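You operate a simulated robot arm through the tools that you are given. There is no shell and no other tool.

The job below is to be done with a simulated robot arm. You get a single attempt, and the scene is never put back.

TASK
Swap the yellow and red injector leads, then run the injector test again.
Fine: On the middle yellow board. Main switch off for the swap and on again. One press of the yellow button; wait for FIRED 4 OF 4. The other two leads stay.

Only the result counts: the job must be done as asked and must still hold three seconds after the hand-in. Knocking over, shifting, dropping, spilling or breaking anything else fails it.

THE ROBOT
A 6-joint arm with a fingered hand, fixed in place. Base frame: the origin is on the floor under the middle of its stand, x ahead of it, y to its left, z up. Units: cm, degrees, N and s.
With the tool pointing down near the work surface it reaches from about 28 to 70 cm from the base axis. Its first joint turns from -166.0 to 166.0 degrees. Payload 4 kg.
The TCP is the grasp point between the finger pads, 2.2 cm short of the fingertips. In the tool frame z runs along the fingers and y along their closing line. The gripper opens to 11.2 cm; its body begins 6 cm behind the TCP. The gripper is a hand of 4 fingers: y runs from the thumb to the fingers, the wrist lies at [0, 0, -21.8] in the tool frame.
Orientation is told as [roll, pitch, yaw] about the base's x, y, z axes, in that order, counted from this pose: with the fingers straight down and closing along the base's y, the tool's x points along the base's -x, its y along +y and its z along -z.

THE INTERFACE
- The arm moves only by the tool servo_tool. Its argument "series" is a list of rows, each a list of 6 numbers: the shift along the tool's x, y, z in cm, then the turn, a rotation vector about the tool's x, y, z in rad. In form: [[tx, ty, tz, wx, wy, wz], ...]. A call has 1 to 20 rows; each row is the pose to reach, as a shift and turn from the pose commanded when the call began, along the tool's axes at that moment. A row lasts 0.2 s, in which the tool goes at most 5 cm and 8.6 degrees; a call with a longer step from one row to the next is refused whole. A pose out of reach is approached as far as the arm can. The call stops where the force on the tool passes 40 N (or 10 N more than at its start, if that is more) or the arm is blocked; 0.2 s more then pass. In this call time passes only in rows, and 0.2 s behind the last. The reply holds the time, the measured pose of the TCP, the force on the tool along the base axes, the opening and the grip force, in the units named above and with some noise, with the torque about the TCP (base axes, N m) and any sound that the robot's microphone picked up.
- Cameras (640 x 400 px; columns grow to the right, rows downward): "scene" is fixed at [5.45, -49.03, 150.88]; the picture's right is [0.81, -0.58, 0.00], its down [-0.31, -0.43, -0.85] and it looks along [0.49, 0.69, -0.53] (base axes); focal length 328 px, centre (320, 200). "wrist" rides on the gripper at [6.9, 0.4, -8.3] in the tool frame; the picture's right is [-0.06, 1.00, 0.00], its down [-0.77, -0.05, -0.64] and it looks along [-0.64, -0.04, 0.77] (tool axes); focal length 243 px, centre (320, 200). There is no depth. A picture from a camera that has moved, and an enlarged one, comes with that camera's place and axes in the base frame and with its lens. The place of the scene camera against the robot may be out by one fixed shift of up to 1.8 cm in any direction.
- grab_frame(camera): a new picture of that camera. No time passes.
- finger_targets(finger1, finger2, finger3, thumb_bend): sets how far each is bent, from 0 (flat) to 1 (curled in); at 0.3 the hand is open as for a grip, at 0.7 the pads meet at the TCP. One left out holds its place. A second passes; each finger stops where it meets its share of the squeeze, and holds until it gets a number again. It is the only way to open and close the hand. It gives what a move gives, with no picture; readings hold the bend of each and the force on the fingers (four entries, about 0 where the hand has none), thumb and palm.
- inspect(camera, box): a new picture of the part [left, top, right, bottom] of that camera's present view, enlarged. No time passes.
- job_done(): hands the job in; it is judged then, once.

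Nothing tells you positions but the pictures and the camera data. Unless the task says otherwise, let go and move clear before handing in.

The tools are called after "Call:" as name(argument=value, ...) on one line, values as JSON. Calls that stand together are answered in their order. servo_tool: Moves the arm, as the interface text tells. Its arguments: {"type":"object","properties":{"series":{"type":"array","items":{"type":"array","items":{"type":"number"}}}},"required":["series"]} The other tools are called the same way: finger_targets (finger1, finger2, finger3, thumb_bend) moves the fingers one by one; grab_frame (camera) takes a picture; inspect (camera, box) takes an enlarged picture of a part of a camera's view; job_done () hands the job in.

At the start:

```text
t: 0.0
tool_pos: [39.73, 26.29, 117.51]
ee_rot: [0.0, -0.1, 0.1]
contact_force: [-0.1, -0.5, 0.2]
ft_torque: [0.01, 0.03, 0.03]
width: 11.19
gripper_force: 0.0
shape: jaw
bend: [0.3, 0.3, 0.3, 0.3]
finger forces: [0.1, 0.0, 0.0, 0.1, 0.0, 0.1]
```

scene: 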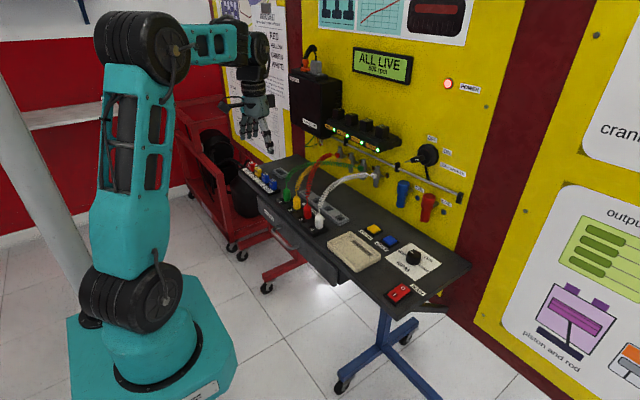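
wrist: 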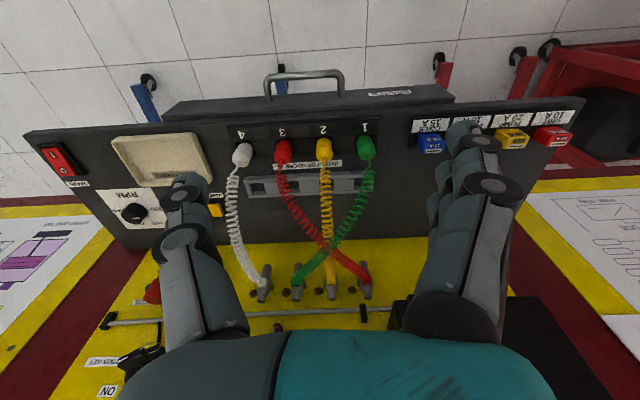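

I see a test bench with four coloured leads (green, yellow, red, white) plugged in numbered sockets 1–4, a red main switch on the right end of the bench, and a yellow button. I'll look closer before moving.

Call:
inspect(camera="scene", box=[230, 120, 390, 220])

Call:
inspect(camera="scene", box=[310, 200, 470, 300])

Call:
inspect(camera="scene", box=[280, 30, 500, 168])

Call:
inspect(camera="wrist", box=[200, 110, 440, 310])

Call:
inspect(camera="wrist", box=[20, 110, 260, 260])

Call:
inspect(camera="scene", box=[300, 0, 480, 80])

```text
4.00 times, centred on (310, 170) of scene
camera zoom: at [5.45, -49.03, 150.88], right [0.81, -0.58, 0.0], down [-0.31, -0.43, -0.85], along [0.49, 0.69, -0.53], focal length 1311 px, centre (360, 320)
```

zoom: 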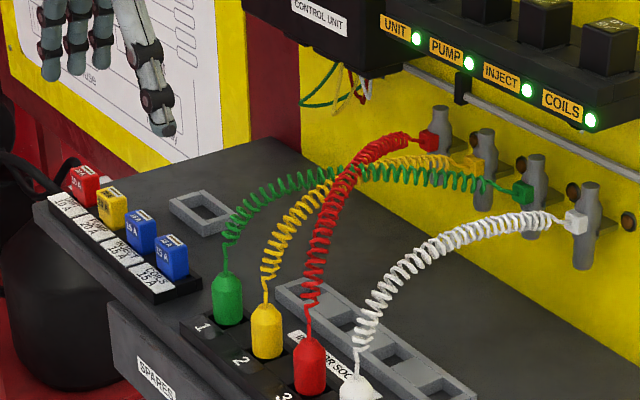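

```text
4.00 times, centred on (390, 250) of scene
camera zoom: at [5.45, -49.03, 150.88], right [0.81, -0.58, 0.0], down [-0.31, -0.43, -0.85], along [0.49, 0.69, -0.53], focal length 1311 px, centre (40, 0)
```

zoom: 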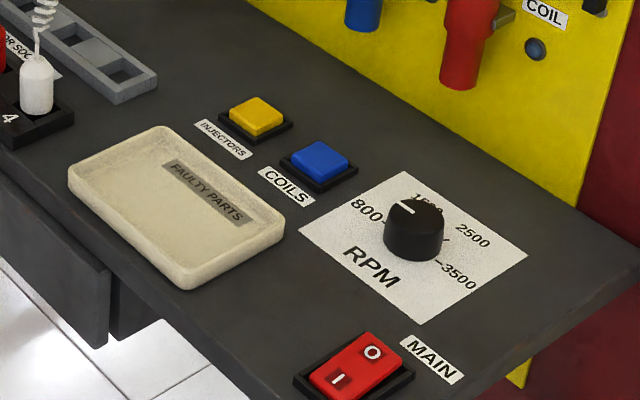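

```text
2.90 times, centred on (390, 99) of scene
camera zoom: at [5.45, -49.03, 150.88], right [0.81, -0.58, 0.0], down [-0.31, -0.43, -0.85], along [0.49, 0.69, -0.53], focal length 950 px, centre (117, 493)
```

zoom: 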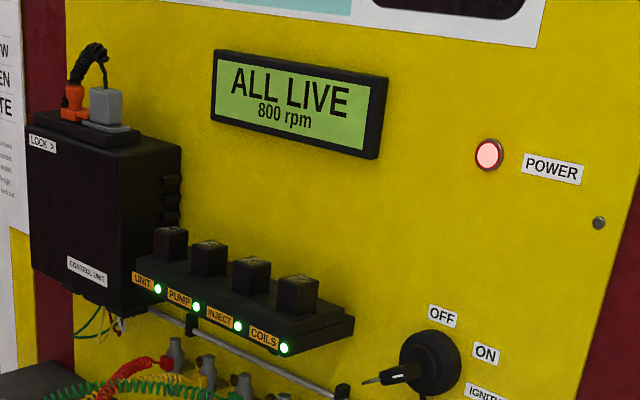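

```text
2.00 times, centred on (320, 210) of wrist
camera zoom: at [32.86, 26.78, 125.92], right [0.06, 1.0, 0.0], down [0.77, -0.05, 0.64], along [0.64, -0.04, -0.77], focal length 485 px, centre (320, 180)
```

zoom: 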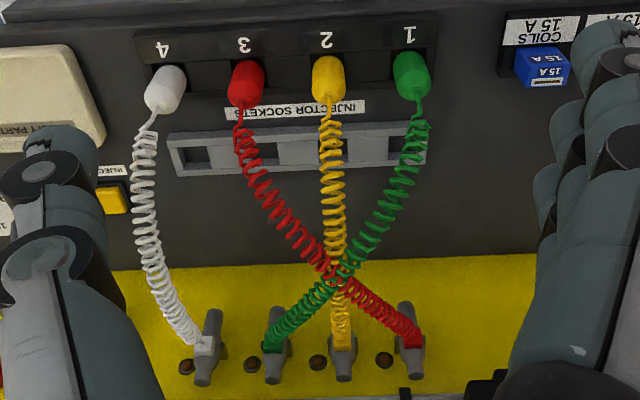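

```text
2.67 times, centred on (140, 185) of wrist
camera zoom: at [32.86, 26.78, 125.92], right [0.06, 1.0, 0.0], down [0.77, -0.05, 0.64], along [0.64, -0.04, -0.77], focal length 647 px, centre (800, 240)
```

zoom: 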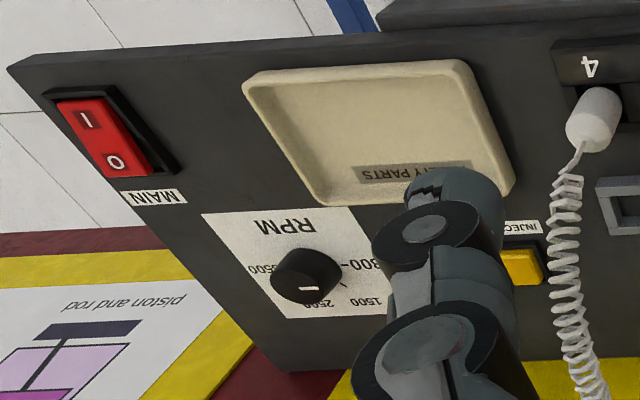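

```text
3.56 times, centred on (390, 40) of scene
camera zoom: at [5.45, -49.03, 150.88], right [0.81, -0.58, 0.0], down [-0.31, -0.43, -0.85], along [0.49, 0.69, -0.53], focal length 1165 px, centre (71, 769)
```

zoom: 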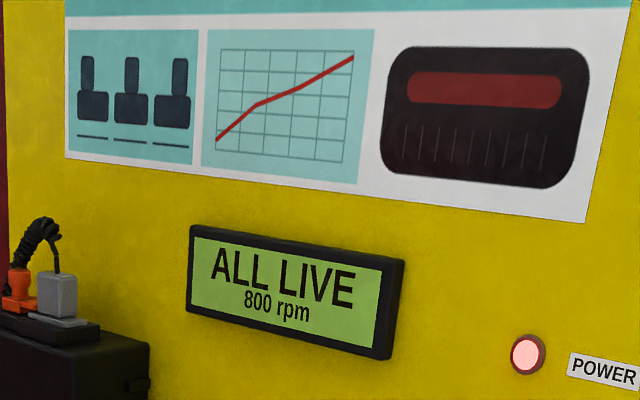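

The bench lies ahead of the robot (wall at +x), with main switch at −y and fuses at +y. I'll slide the hand sideways at the same height for a second view so I can triangulate, and look at the hand itself.

Call:
inspect(camera="scene", box=[190, 0, 300, 180])

Call:
servo_tool(series=[[0, -2, 0, 0, 0, 0], [0, -5, 0, 0, 0, 0], [0, -8, 0, 0, 0, 0], [0, -11, 0, 0, 0, 0], [0, -14, 0, 0, 0, 0], [0, -17, 0, 0, 0, 0], [0, -20, 0, 0, 0, 0], [0, -22, 0, 0, 0, 0], [0, -22, 0, 0, 0, 0]])

Call:
grab_frame(camera="wrist")

Call:
grab_frame(camera="scene")

```text
2.22 times, centred on (245, 90) of scene
camera zoom: at [5.45, -49.03, 150.88], right [0.81, -0.58, 0.0], down [-0.31, -0.43, -0.85], along [0.49, 0.69, -0.53], focal length 728 px, centre (487, 444)
```

zoom: 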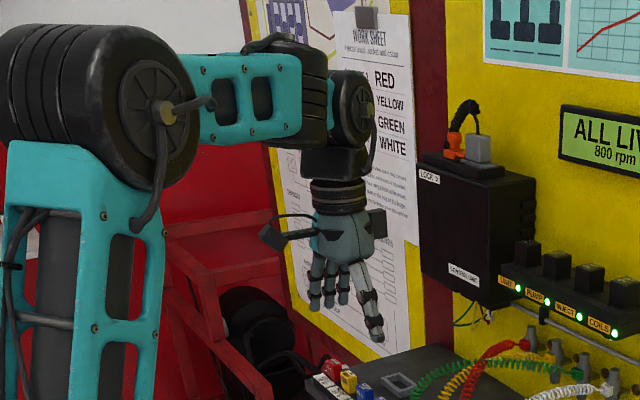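

```text
t: 2.0
tool_pos: [39.56, 4.27, 117.72]
ee_rot: [-0.1, -0.1, 0.0]
contact_force: [-0.8, 0.7, 0.1]
ft_torque: [0.01, -0.02, 0.03]
width: 11.19
gripper_force: 0.0
shape: jaw
bend: [0.3, 0.3, 0.3, 0.3]
finger forces: [0.0, 0.0, 0.0, 0.1, 0.0, 0.0]
```

```text
taken
camera wrist: at [32.73, 4.65, 126.06], right [0.06, 1.0, 0.0], down [0.77, -0.05, 0.64], along [0.64, -0.04, -0.77], focal length 243 px, centre (320, 200)
```

wrist: 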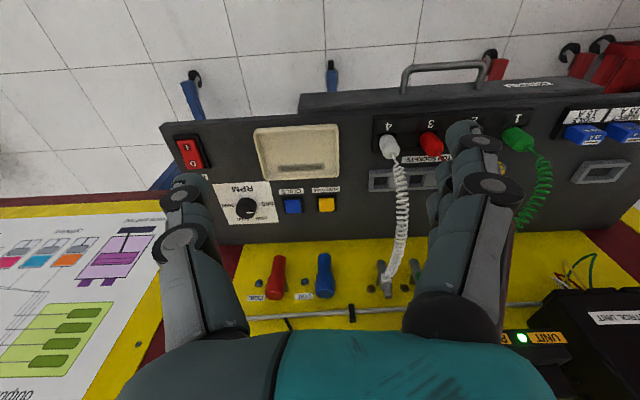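

```text
taken
```

scene: 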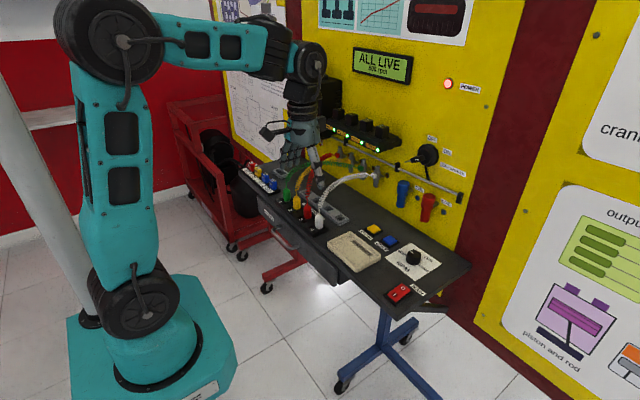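

The hand moved and the bench is visible from a second viewpoint. I'll read the worksheet on the left board and zoom in to measure features.

Call:
inspect(camera="scene", box=[205, 0, 305, 70])

Call:
inspect(camera="scene", box=[220, 60, 300, 160])

Call:
inspect(camera="wrist", box=[360, 90, 600, 240])

Call:
inspect(camera="wrist", box=[150, 110, 390, 260])

Call:
inspect(camera="scene", box=[250, 70, 370, 220])

```text
5.71 times, centred on (255, 35) of scene
camera zoom: at [5.45, -49.03, 150.88], right [0.81, -0.58, 0.0], down [-0.31, -0.43, -0.85], along [0.49, 0.69, -0.53], focal length 1873 px, centre (691, 1143)
```

zoom: 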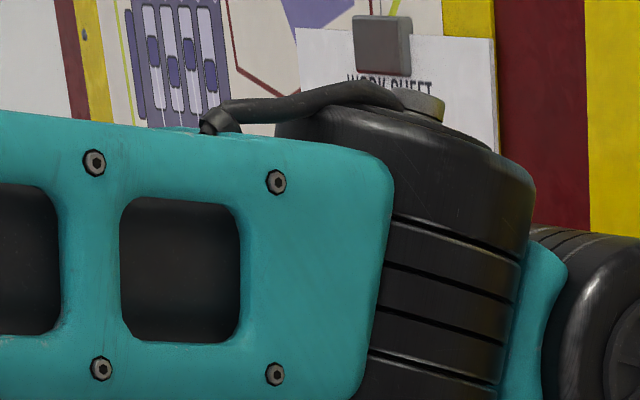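

```text
4.00 times, centred on (260, 110) of scene
camera zoom: at [5.45, -49.03, 150.88], right [0.81, -0.58, 0.0], down [-0.31, -0.43, -0.85], along [0.49, 0.69, -0.53], focal length 1311 px, centre (560, 560)
```

zoom: 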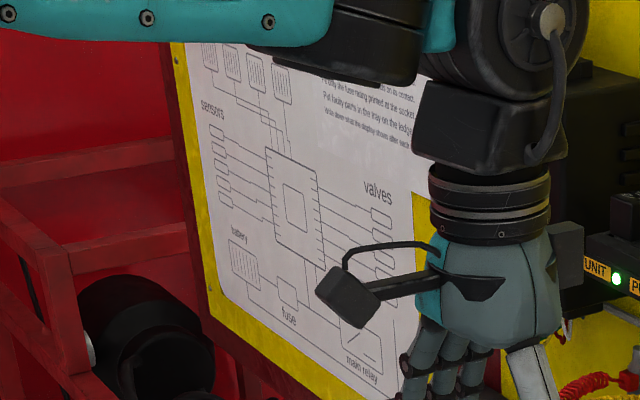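

```text
2.67 times, centred on (480, 165) of wrist
camera zoom: at [32.73, 4.65, 126.06], right [0.06, 1.0, 0.0], down [0.77, -0.05, 0.64], along [0.64, -0.04, -0.77], focal length 647 px, centre (-107, 293)
```

zoom: 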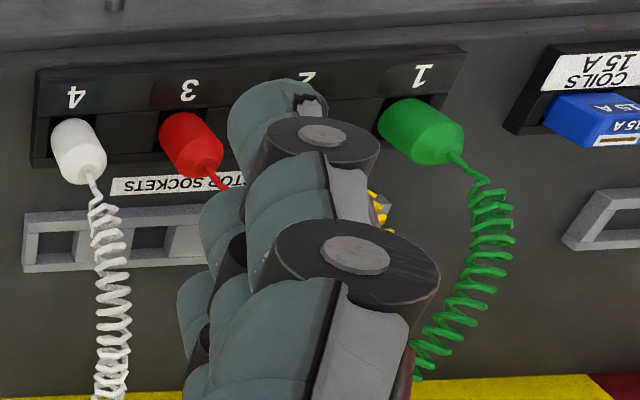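

```text
2.67 times, centred on (270, 185) of wrist
camera zoom: at [32.73, 4.65, 126.06], right [0.06, 1.0, 0.0], down [0.77, -0.05, 0.64], along [0.64, -0.04, -0.77], focal length 647 px, centre (453, 240)
```

zoom: 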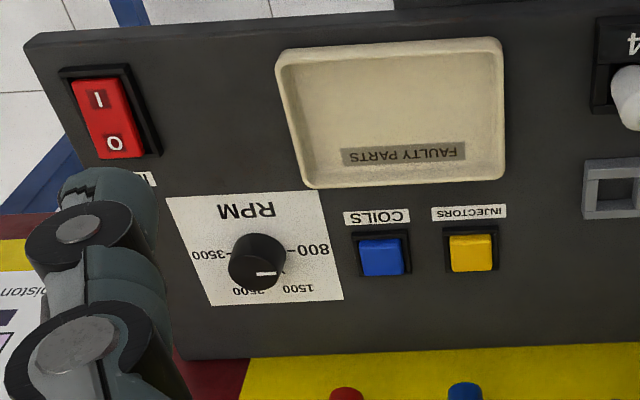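

```text
2.67 times, centred on (310, 145) of scene
camera zoom: at [5.45, -49.03, 150.88], right [0.81, -0.58, 0.0], down [-0.31, -0.43, -0.85], along [0.49, 0.69, -0.53], focal length 874 px, centre (347, 347)
```

zoom: 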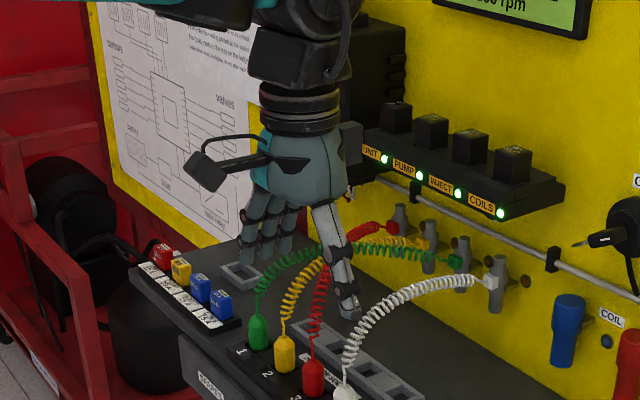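

Sockets appear to run along y (≈14 to 32.5) at x≈50, z≈90–93, the main switch near (52, −18), the yellow button near (64, 4). I'll test the hand shapes in free air to find a good single-digit poker.

Call:
finger_targets(finger1=1.0, finger2=0.5, finger3=1.0, thumb_bend=1.0)

Call:
inspect(camera="scene", box=[230, 80, 350, 200])

Call:
grab_frame(camera="wrist")

```text
t: 3.0
tool_pos: [39.71, 4.34, 117.66]
ee_rot: [0.0, -0.1, 0.1]
contact_force: [-0.8, 0.9, -0.3]
ft_torque: [0.03, 0.0, 0.0]
width: 3.03
gripper_force: 0.0
shape: fingers
bend: [1.0, 0.5, 1.0, 1.0]
finger forces: [0.0, 0.1, 0.0, 0.0, 0.0, 0.0]
```

```text
3.33 times, centred on (290, 140) of scene
camera zoom: at [5.45, -49.03, 150.88], right [0.81, -0.58, 0.0], down [-0.31, -0.43, -0.85], along [0.49, 0.69, -0.53], focal length 1093 px, centre (420, 400)
```

zoom: 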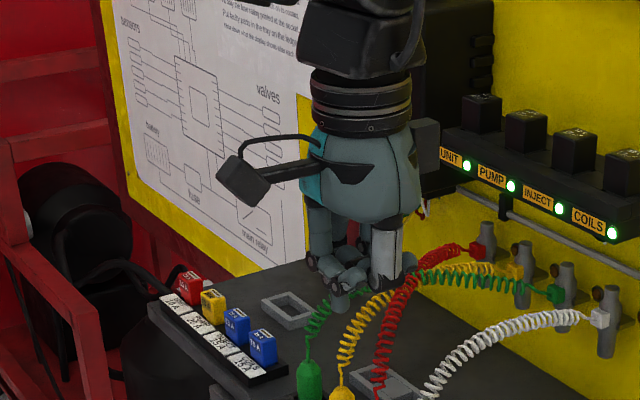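

```text
taken
camera wrist: at [32.74, 4.69, 126.06], right [0.06, 1.0, 0.0], down [0.77, -0.05, 0.64], along [0.64, -0.04, -0.77], focal length 243 px, centre (320, 200)
```

wrist: 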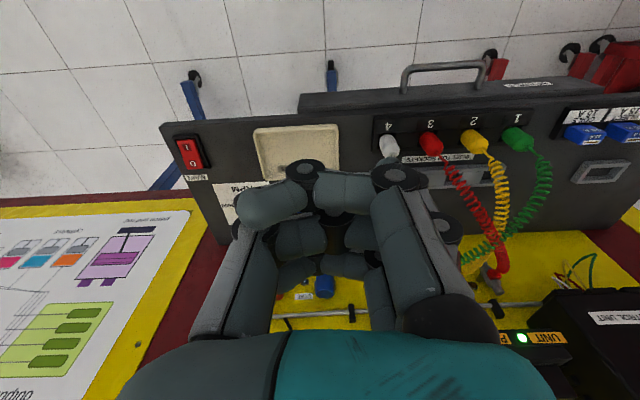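

Curling works. Now I'll form a thumb + finger2 pinch with fingers 1 and 3 curled away and check its shape as a poker.

Call:
finger_targets(finger1=1.0, finger2=0.7, finger3=1.0, thumb_bend=0.7)

Call:
inspect(camera="scene", box=[260, 110, 340, 180])

Call:
inspect(camera="wrist", box=[200, 130, 500, 320])

```text
t: 4.0
tool_pos: [39.67, 4.25, 117.66]
ee_rot: [0.0, -0.1, 0.0]
contact_force: [0.3, -1.2, -0.5]
ft_torque: [0.03, -0.01, 0.0]
width: 3.01
gripper_force: 0.0
shape: fingers
bend: [1.0, 0.7, 1.0, 0.7]
finger forces: [0.1, 0.0, 0.1, 0.0, 0.2, 0.0]
```

```text
5.71 times, centred on (300, 145) of scene
camera zoom: at [5.45, -49.03, 150.88], right [0.81, -0.58, 0.0], down [-0.31, -0.43, -0.85], along [0.49, 0.69, -0.53], focal length 1873 px, centre (434, 514)
```

zoom: 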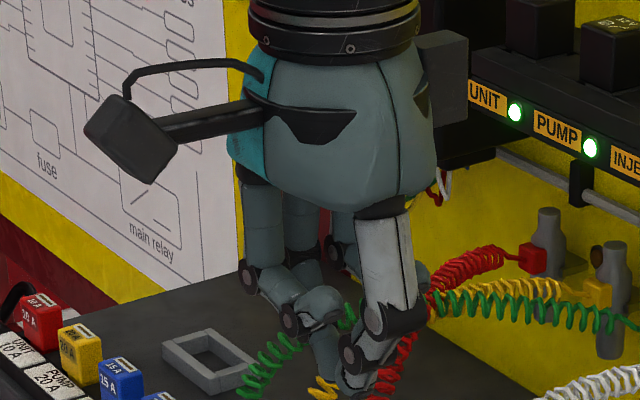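

```text
2.11 times, centred on (350, 225) of wrist
camera zoom: at [32.74, 4.69, 126.06], right [0.06, 1.0, 0.0], down [0.77, -0.05, 0.64], along [0.64, -0.04, -0.77], focal length 511 px, centre (257, 147)
```

zoom: 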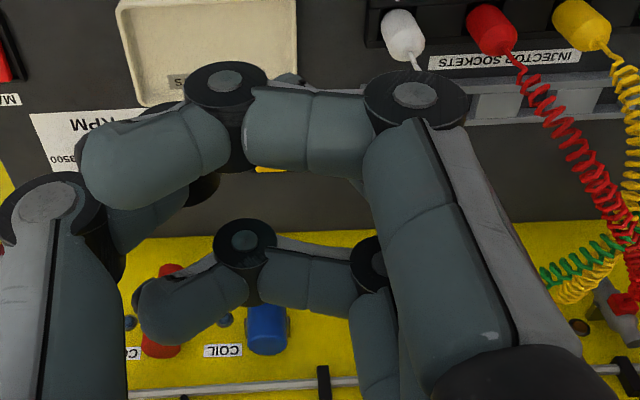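

The pinch gives a compact poking tip about 2 cm below the TCP. Next I move above the main switch (≈(53, −18)) at a safe height and take a close view.

Call:
servo_tool(series=[[-1, -1.8, 0.5, 0, 0, 0], [-2.6, -4.2, 1.5, 0, 0, 0], [-4, -7, 3, 0, 0, 0], [-5.5, -10, 4.5, 0, 0, 0], [-7, -13, 6, 0, 0, 0], [-8.5, -16, 7.5, 0, 0, 0], [-9.5, -18.5, 9, 0, 0, 0], [-10, -21, 10, 0, 0, 0], [-10, -22.6, 11, 0, 0, 0], [-10, -22.6, 11, 0, 0, 0]])

Call:
grab_frame(camera="wrist")

Call:
inspect(camera="scene", box=[320, 180, 480, 310])

```text
t: 6.2
tool_pos: [49.65, -18.23, 106.49]
ee_rot: [0.0, -0.1, 0.0]
contact_force: [0.1, -0.1, 0.5]
ft_torque: [-0.01, 0.01, 0.0]
width: 3.03
gripper_force: 0.1
shape: fingers
bend: [1.0, 0.7, 1.0, 0.7]
finger forces: [0.0, 0.0, 0.0, 0.0, 0.0, 0.0]
```

```text
taken
camera wrist: at [42.82, -17.77, 114.92], right [0.06, 1.0, 0.0], down [0.77, -0.05, 0.64], along [0.64, -0.04, -0.77], focal length 243 px, centre (320, 200)
```

wrist: 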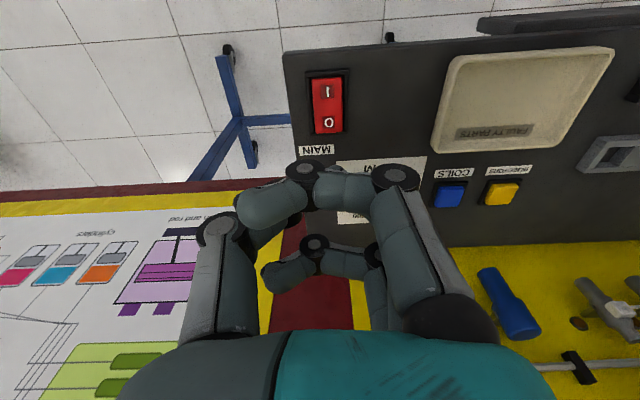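

```text
3.08 times, centred on (400, 245) of scene
camera zoom: at [5.45, -49.03, 150.88], right [0.81, -0.58, 0.0], down [-0.31, -0.43, -0.85], along [0.49, 0.69, -0.53], focal length 1008 px, centre (74, 62)
```

zoom: 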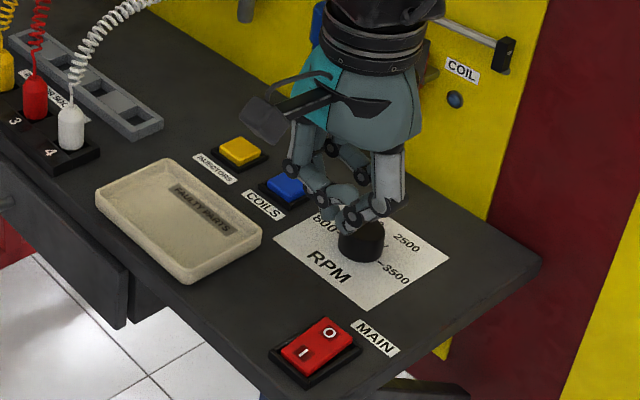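

The main switch O end is around (52.4, −17.6, 91.4). I'll zoom in on the hand to see how far the pinch tip is below the curled fingers.

Call:
inspect(camera="scene", box=[370, 180, 440, 265])

Call:
inspect(camera="wrist", box=[180, 60, 420, 210])

```text
4.71 times, centred on (405, 222) of scene
camera zoom: at [5.45, -49.03, 150.88], right [0.81, -0.58, 0.0], down [-0.31, -0.43, -0.85], along [0.49, 0.69, -0.53], focal length 1542 px, centre (-80, 94)
```

zoom: 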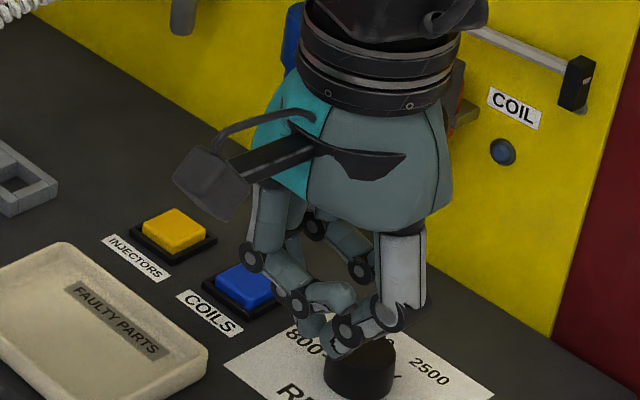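

```text
2.67 times, centred on (300, 135) of wrist
camera zoom: at [42.82, -17.77, 114.92], right [0.06, 1.0, 0.0], down [0.77, -0.05, 0.64], along [0.64, -0.04, -0.77], focal length 647 px, centre (373, 373)
```

zoom: 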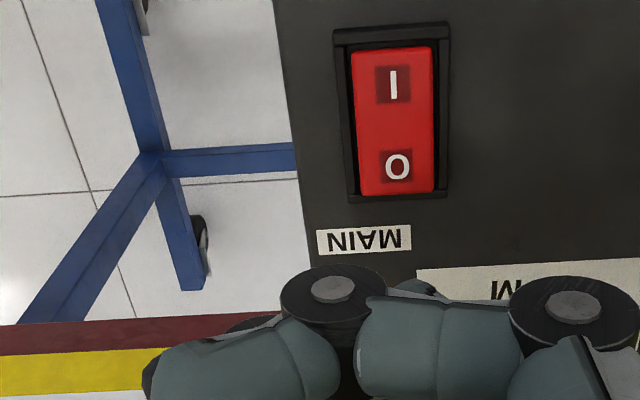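

The pinch tip is clearly lowest. I'll position over the O end of the rocker and lower to ~3 cm above it.

Call:
servo_tool(series=[[-1, 0.3, 1, 0, 0, 0], [-2, 0.5, 3, 0, 0, 0], [-3.3, 0.7, 5, 0, 0, 0], [-3.3, 0.7, 7, 0, 0, 0], [-3.3, 0.7, 8.5, 0, 0, 0], [-3.3, 0.7, 9.5, 0, 0, 0]])

Call:
grab_frame(camera="wrist")

Call:
inspect(camera="scene", box=[360, 220, 450, 310])

```text
t: 7.6
tool_pos: [52.88, -17.48, 97.0]
ee_rot: [0.1, 0.1, 0.0]
contact_force: [-0.7, -0.4, 0.4]
ft_torque: [-0.01, 0.02, -0.02]
width: 3.04
gripper_force: 0.1
shape: fingers
bend: [1.0, 0.7, 1.0, 0.7]
finger forces: [0.1, 0.0, 0.0, 0.0, 0.1, 0.0]
```

```text
taken
camera wrist: at [46.11, -17.09, 105.41], right [0.06, 1.0, 0.0], down [0.77, -0.05, 0.64], along [0.64, -0.04, -0.77], focal length 243 px, centre (320, 200)
```

wrist: 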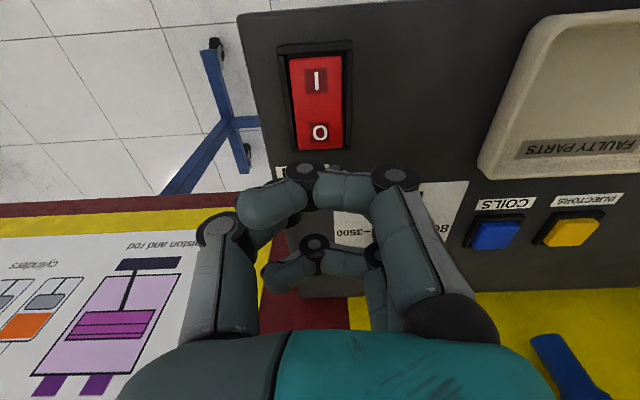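

```text
4.44 times, centred on (405, 265) of scene
camera zoom: at [5.45, -49.03, 150.88], right [0.81, -0.58, 0.0], down [-0.31, -0.43, -0.85], along [0.49, 0.69, -0.53], focal length 1457 px, centre (-58, -89)
```

zoom: 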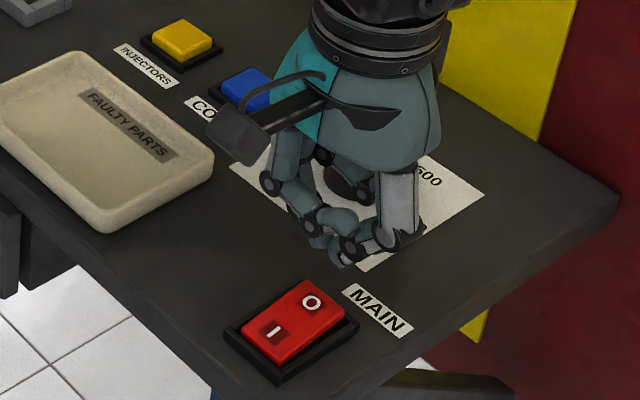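

Call:
inspect(camera="scene", box=[390, 245, 430, 285])

```text
10.00 times, centred on (410, 265) of scene
camera zoom: at [5.45, -49.03, 150.88], right [0.81, -0.58, 0.0], down [-0.31, -0.43, -0.85], along [0.49, 0.69, -0.53], focal length 3278 px, centre (-580, -450)
```

zoom: 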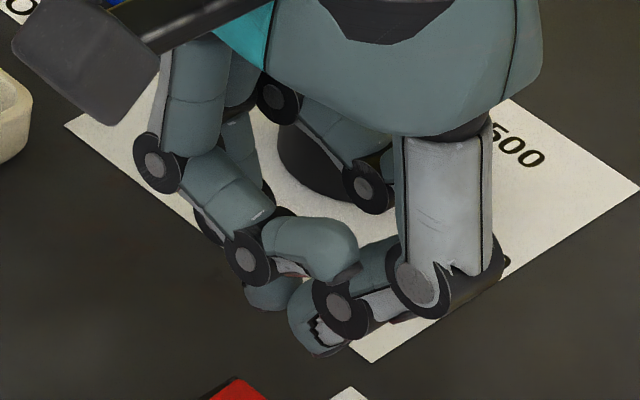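

The tip geometry checks out with an offset of the scene camera of about 8 px vertically. I'll press down slowly on the O end.

Call:
servo_tool(series=[[-0.2, 0, 1.2, 0, 0, 0], [-0.2, 0, 2.2, 0, 0, 0], [-0.2, 0, 2.8, 0, 0, 0], [-0.2, 0, 3.2, 0, 0, 0], [-0.2, 0, 3.5, 0, 0, 0], [-0.2, 0, 3.8, 0, 0, 0]])

Call:
grab_frame(camera="scene")

Call:
inspect(camera="scene", box=[360, 240, 440, 310])

```text
t: 9.0
tool_pos: [53.13, -17.52, 93.38]
ee_rot: [-0.1, -0.2, 0.0]
contact_force: [-0.9, 0.4, 13.1]
ft_torque: [-0.06, 0.05, 0.01]
width: 3.0
gripper_force: 6.3
shape: fingers
bend: [1.0, 0.7, 1.0, 0.71]
finger forces: [0.1, 4.6, 0.1, 0.1, 8.3, 0.0]
```

```text
taken
```

scene: 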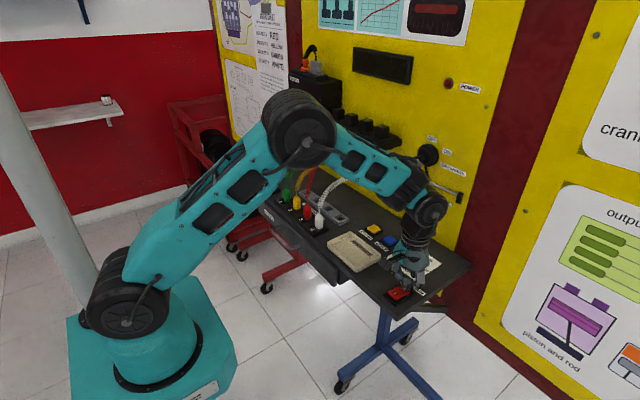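

```text
5.71 times, centred on (400, 275) of scene
camera zoom: at [5.45, -49.03, 150.88], right [0.81, -0.58, 0.0], down [-0.31, -0.43, -0.85], along [0.49, 0.69, -0.53], focal length 1873 px, centre (-137, -229)
```

zoom: 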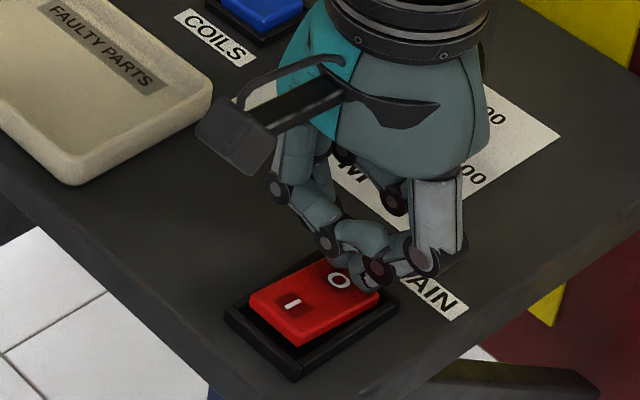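

The display and lamp went dark: main is off. I'll lift away and confirm it stays off.

Call:
servo_tool(series=[[0, 0, -1, 0, 0, 0], [0, 0, -3, 0, 0, 0], [0, 0, -6, 0, 0, 0], [0, 0, -9, 0, 0, 0], [0, 0, -12, 0, 0, 0], [0, 0, -14, 0, 0, 0]])

Call:
grab_frame(camera="scene")

Call:
inspect(camera="wrist", box=[240, 30, 480, 180])

```text
t: 10.4
tool_pos: [53.1, -17.61, 107.35]
ee_rot: [0.0, 0.1, 0.1]
contact_force: [0.1, -0.3, 0.6]
ft_torque: [0.0, -0.01, 0.0]
width: 3.01
gripper_force: 0.1
shape: fingers
bend: [1.0, 0.7, 1.0, 0.7]
finger forces: [0.0, 0.0, 0.0, 0.1, 0.0, 0.0]
```

```text
taken
```

scene: 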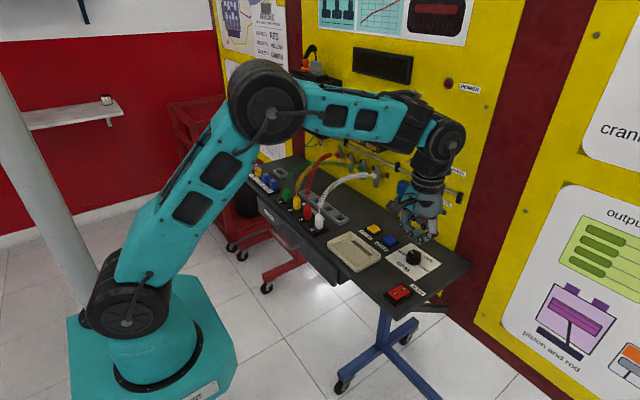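

```text
2.67 times, centred on (360, 105) of wrist
camera zoom: at [46.35, -17.18, 115.63], right [0.06, 1.0, 0.0], down [0.77, -0.05, 0.64], along [0.64, -0.04, -0.77], focal length 647 px, centre (213, 453)
```

zoom: 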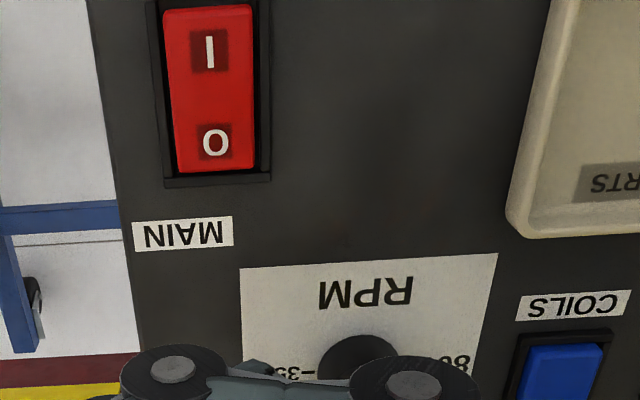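

Main stays off. Now I'll read the worksheet and move to a view point in front of the sockets.

Call:
inspect(camera="scene", box=[210, 0, 300, 70])

Call:
servo_tool(series=[[2, 1, -1, 0, 0, 0], [5, 3, -3, 0, 0, 0], [8, 6, -4, 0, 0, 0], [11, 9.5, -5, 0, 0, 0], [13, 13.5, -5, 0, 0, 0], [14, 17.5, -5, 0, 0, 0], [15, 21.5, -5, 0, 0, 0], [15, 25.5, -4, 0, 0, 0], [15, 29.5, -3, 0, 0, 0], [15, 33.5, -2, 0, 0, 0], [15, 37, -1, 0, 0, 0], [15, 40, 0, 0, 0, 0], [15, 40.5, 0, 0, 0, 0]])

Call:
grab_frame(camera="wrist")

Call:
grab_frame(camera="scene")

```text
5.71 times, centred on (255, 35) of scene
camera zoom: at [5.45, -49.03, 150.88], right [0.81, -0.58, 0.0], down [-0.31, -0.43, -0.85], along [0.49, 0.69, -0.53], focal length 1873 px, centre (691, 1143)
```

zoom: 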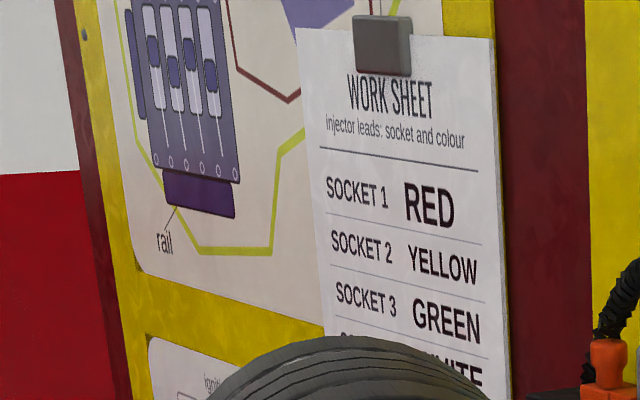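

```text
t: 13.2
tool_pos: [38.3, 23.04, 107.36]
ee_rot: [0.0, 0.0, -0.1]
contact_force: [0.2, 0.4, 0.0]
ft_torque: [-0.01, 0.02, 0.0]
width: 3.02
gripper_force: 0.0
shape: fingers
bend: [1.0, 0.7, 1.0, 0.7]
finger forces: [0.0, 0.0, 0.0, 0.1, 0.0, 0.0]
```

```text
taken
camera wrist: at [31.33, 23.46, 115.74], right [0.06, 1.0, 0.0], down [0.77, -0.05, 0.64], along [0.64, -0.04, -0.77], focal length 243 px, centre (320, 200)
```

wrist: 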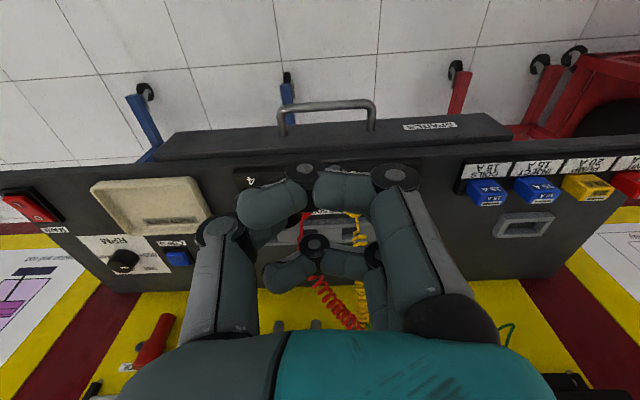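

```text
taken
```

scene: 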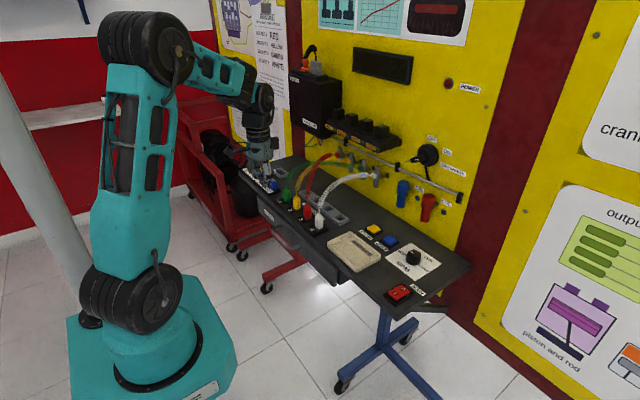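

The main is off. The worksheet on the left board lists socket 1 red, 2 yellow, 3 green, 4 white, which differs from the requested swap; the request is explicit (yellow↔red, others stay), but I'll read the sheet fully once more and check the plugs.

Call:
inspect(camera="scene", box=[240, 0, 300, 80])

Call:
inspect(camera="scene", box=[270, 170, 350, 240])

Call:
inspect(camera="scene", box=[320, 130, 400, 200])

Call:
inspect(camera="scene", box=[210, 40, 290, 150])

```text
5.00 times, centred on (270, 40) of scene
camera zoom: at [5.45, -49.03, 150.88], right [0.81, -0.58, 0.0], down [-0.31, -0.43, -0.85], along [0.49, 0.69, -0.53], focal length 1639 px, centre (570, 1000)
```

zoom: 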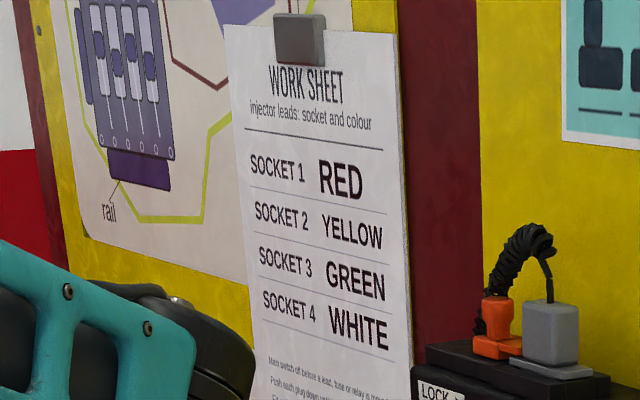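

```text
5.71 times, centred on (310, 205) of scene
camera zoom: at [5.45, -49.03, 150.88], right [0.81, -0.58, 0.0], down [-0.31, -0.43, -0.85], along [0.49, 0.69, -0.53], focal length 1873 px, centre (377, 171)
```

zoom: 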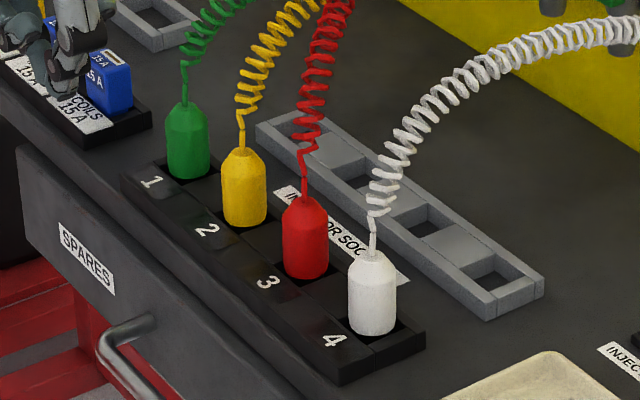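

```text
5.71 times, centred on (360, 165) of scene
camera zoom: at [5.45, -49.03, 150.88], right [0.81, -0.58, 0.0], down [-0.31, -0.43, -0.85], along [0.49, 0.69, -0.53], focal length 1873 px, centre (91, 400)
```

zoom: 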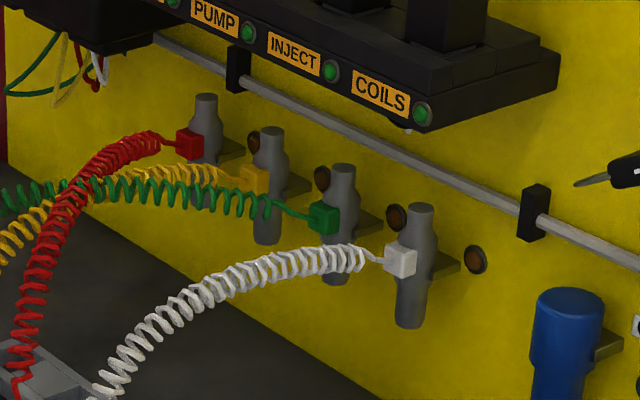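

```text
3.64 times, centred on (250, 95) of scene
camera zoom: at [5.45, -49.03, 150.88], right [0.81, -0.58, 0.0], down [-0.31, -0.43, -0.85], along [0.49, 0.69, -0.53], focal length 1192 px, centre (574, 582)
```

zoom: 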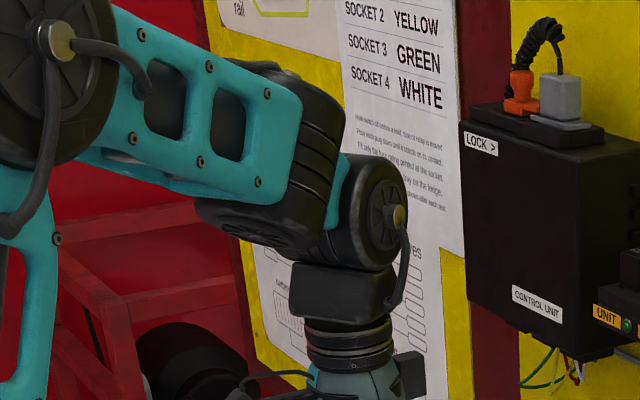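

The sheet also says to switch main off first and push each plug down onto its contact. I'll follow the explicit request (yellow↔red). I'll open the hand so the wrist camera can see plugs and the grey parking rack clearly.

Call:
finger_targets(finger1=0.2, finger2=0.2, finger3=0.2, thumb_bend=0.2)

Call:
grab_frame(camera="wrist")

Call:
inspect(camera="wrist", box=[200, 140, 440, 290])

Call:
inspect(camera="scene", box=[230, 110, 310, 200])

```text
t: 14.2
tool_pos: [38.22, 23.08, 107.47]
ee_rot: [0.0, 0.0, 0.0]
contact_force: [0.1, 1.0, 0.2]
ft_torque: [0.03, 0.0, -0.02]
width: 12.91
gripper_force: 0.0
shape: fingers
bend: [0.2, 0.2, 0.2, 0.21]
finger forces: [0.1, 0.0, 0.1, 0.0, 0.0, 0.0]
```

```text
taken
camera wrist: at [31.34, 23.42, 115.76], right [0.06, 1.0, 0.0], down [0.77, -0.05, 0.64], along [0.64, -0.04, -0.77], focal length 243 px, centre (320, 200)
```

wrist: 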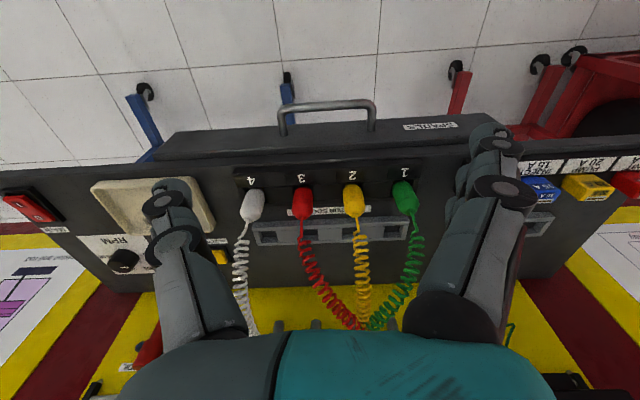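

```text
2.67 times, centred on (320, 215) of wrist
camera zoom: at [31.34, 23.42, 115.76], right [0.06, 1.0, 0.0], down [0.77, -0.05, 0.64], along [0.64, -0.04, -0.77], focal length 647 px, centre (320, 160)
```

zoom: 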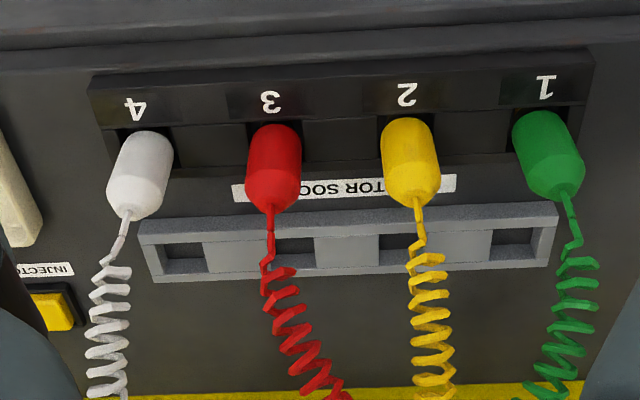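

```text
4.44 times, centred on (270, 155) of scene
camera zoom: at [5.45, -49.03, 150.88], right [0.81, -0.58, 0.0], down [-0.31, -0.43, -0.85], along [0.49, 0.69, -0.53], focal length 1457 px, centre (542, 400)
```

zoom: 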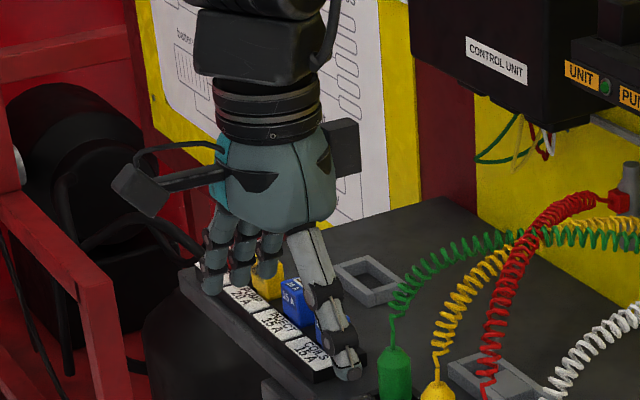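

Clear view: white at 4, red at 3, yellow at 2, green at 1; the grey rack has four pockets just behind. Next I turn the hand 90° (thumb toward the wall) and view the plug row from the −y side to pin down x and z.

Call:
servo_tool(series=[[0, -0.5, -1.5, 0, 0, -0.1], [-1, -1.5, -3, 0, 0, -0.23], [-2, -3, -4.5, 0, 0, -0.36], [-3, -4.5, -5.5, 0, 0, -0.49], [-4, -6, -6.5, 0, 0, -0.62], [-5, -7.5, -6.5, 0, 0, -0.75], [-6, -9, -6.5, 0, 0, -0.88], [-7.5, -10.5, -6.5, 0, 0, -1.01], [-9, -12, -6.5, 0, 0, -1.14], [-10.5, -13.5, -6.5, 0, 0, -1.27], [-12, -14.5, -6.5, 0, 0, -1.4], [-12.8, -15, -6.5, 0, 0, -1.52], [-12.8, -15, -6.5, 0, 0, -1.5708]])

Call:
grab_frame(camera="wrist")

Call:
grab_frame(camera="scene")

```text
t: 17.0
tool_pos: [50.89, 8.0, 113.67]
ee_rot: [0.2, 0.0, 90.1]
contact_force: [-0.6, 0.6, 0.9]
ft_torque: [-0.01, 0.0, 0.01]
width: 12.95
gripper_force: 0.0
shape: fingers
bend: [0.2, 0.2, 0.2, 0.21]
finger forces: [0.1, 0.0, 0.1, 0.0, 0.0, 0.0]
```

```text
taken
camera wrist: at [50.58, 1.02, 122.05], right [-1.0, 0.06, 0.0], down [0.05, 0.77, 0.64], along [0.04, 0.64, -0.77], focal length 243 px, centre (320, 200)
```

wrist: 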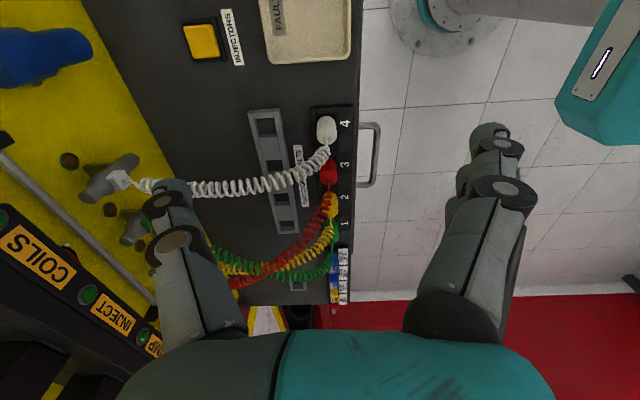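

```text
taken
```

scene: 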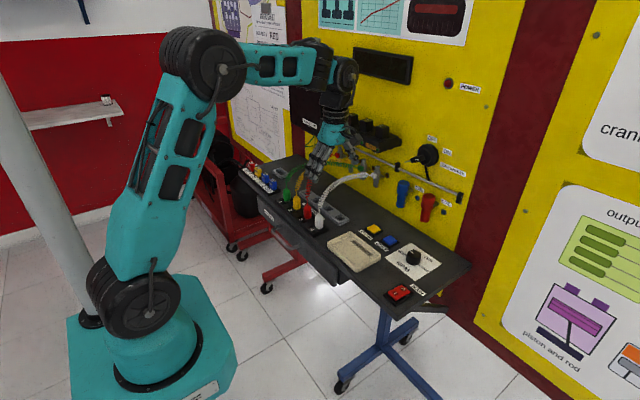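

Call:
inspect(camera="wrist", box=[230, 90, 390, 190])

Call:
inspect(camera="wrist", box=[230, 150, 390, 250])

Call:
inspect(camera="wrist", box=[0, 0, 320, 200])

```text
4.00 times, centred on (310, 140) of wrist
camera zoom: at [50.58, 1.02, 122.05], right [-1.0, 0.06, 0.0], down [0.05, 0.77, 0.64], along [0.04, 0.64, -0.77], focal length 970 px, centre (360, 440)
```

zoom: 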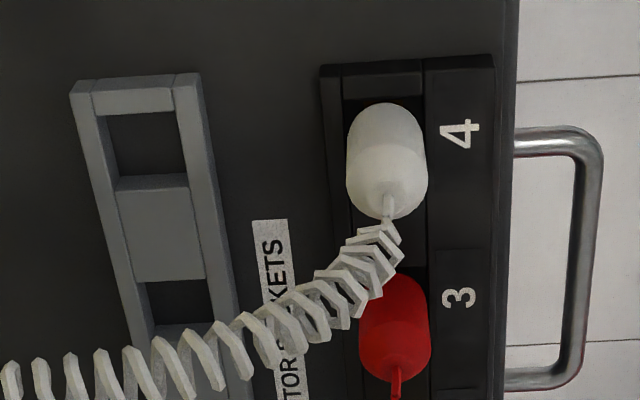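

```text
4.00 times, centred on (310, 200) of wrist
camera zoom: at [50.58, 1.02, 122.05], right [-1.0, 0.06, 0.0], down [0.05, 0.77, 0.64], along [0.04, 0.64, -0.77], focal length 970 px, centre (360, 200)
```

zoom: 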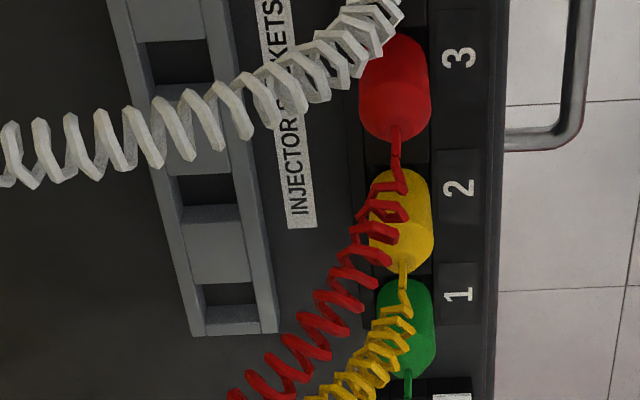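

```text
2.00 times, centred on (160, 100) of wrist
camera zoom: at [50.58, 1.02, 122.05], right [-1.0, 0.06, 0.0], down [0.05, 0.77, 0.64], along [0.04, 0.64, -0.77], focal length 485 px, centre (640, 400)
```

zoom: 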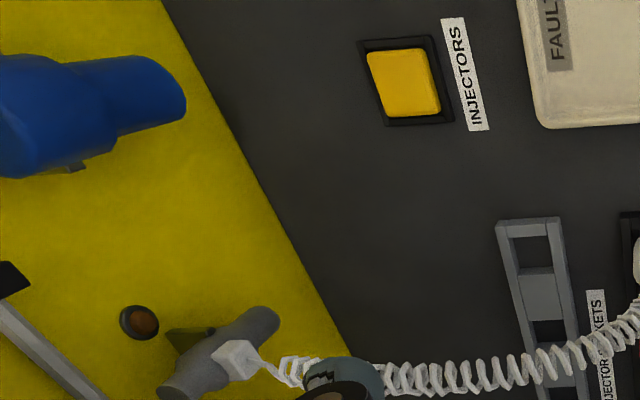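

Triangulated: plug tops at x≈50.55, z≈95.7, with y≈13.8 (white), 20.05 (red), 26.4 (yellow), 32.65 (green); strip surface ≈91.2; rack pockets at x≈58.6 behind each socket. I'll narrow the opening and move above the yellow plug.

Call:
finger_targets(finger1=0.42, finger2=0.42, finger3=0.42, thumb_bend=0.42)

Call:
servo_tool(series=[[-2, 0, 0, 0, 0, 0], [-5, 0.1, 0, 0, 0, 0], [-8, 0.2, 0, 0, 0, 0], [-11, 0.3, 0, 0, 0, 0], [-14, 0.35, 1, 0, 0, 0], [-16.5, 0.35, 3, 0, 0, 0], [-18, 0.35, 5, 0, 0, 0], [-18.4, 0.35, 6.5, 0, 0, 0], [-18.4, 0.35, 6.5, 0, 0, 0]])

Call:
grab_frame(camera="wrist")

Call:
inspect(camera="scene", box=[250, 110, 370, 230])

```text
t: 18.0
tool_pos: [51.05, 8.07, 113.75]
ee_rot: [-0.1, 0.0, 89.9]
contact_force: [-0.7, -0.6, 0.2]
ft_torque: [-0.02, 0.0, -0.01]
width: 8.07
gripper_force: 0.0
shape: fingers
bend: [0.42, 0.42, 0.42, 0.42]
finger forces: [0.0, 0.0, 0.0, 0.1, 0.0, 0.0]
```

```text
t: 20.0
tool_pos: [50.95, 26.36, 107.03]
ee_rot: [0.0, 0.0, 89.9]
contact_force: [0.1, -1.0, 0.0]
ft_torque: [-0.03, 0.0, 0.03]
width: 8.07
gripper_force: 0.0
shape: fingers
bend: [0.42, 0.42, 0.42, 0.42]
finger forces: [0.1, 0.0, 0.1, 0.0, 0.1, 0.0]
```

```text
taken
camera wrist: at [50.49, 19.3, 115.34], right [-1.0, 0.06, 0.0], down [0.05, 0.77, 0.64], along [0.04, 0.64, -0.77], focal length 243 px, centre (320, 200)
```

wrist: 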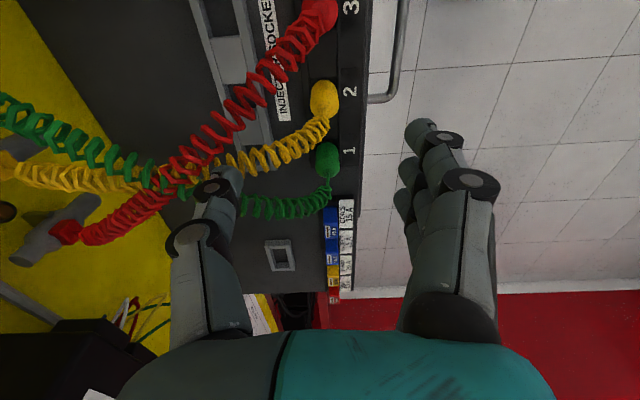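

```text
3.33 times, centred on (310, 170) of scene
camera zoom: at [5.45, -49.03, 150.88], right [0.81, -0.58, 0.0], down [-0.31, -0.43, -0.85], along [0.49, 0.69, -0.53], focal length 1093 px, centre (353, 300)
```

zoom: 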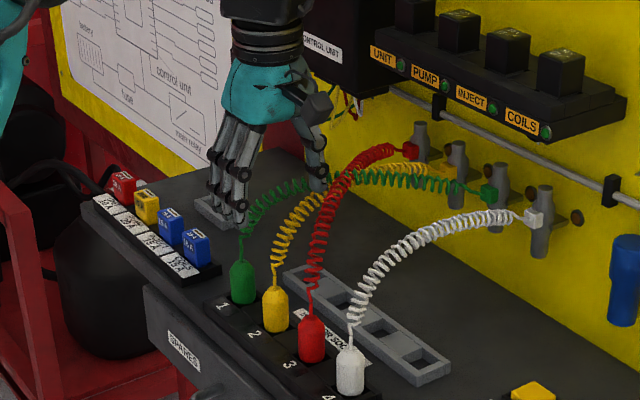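

Call:
inspect(camera="wrist", box=[240, 60, 400, 160])

Call:
inspect(camera="wrist", box=[160, 0, 400, 150])

```text
4.00 times, centred on (320, 110) of wrist
camera zoom: at [50.49, 19.3, 115.34], right [-1.0, 0.06, 0.0], down [0.05, 0.77, 0.64], along [0.04, 0.64, -0.77], focal length 970 px, centre (320, 560)
```

zoom: 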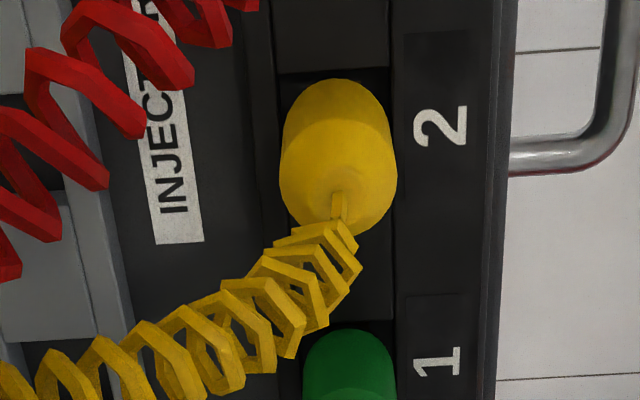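

```text
2.67 times, centred on (280, 75) of wrist
camera zoom: at [50.49, 19.3, 115.34], right [-1.0, 0.06, 0.0], down [0.05, 0.77, 0.64], along [0.04, 0.64, -0.77], focal length 647 px, centre (427, 533)
```

zoom: 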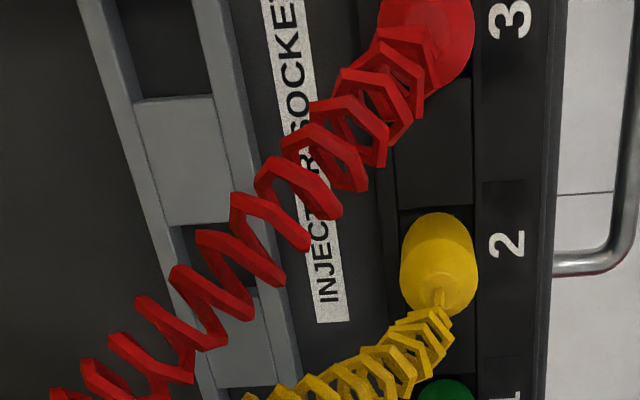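

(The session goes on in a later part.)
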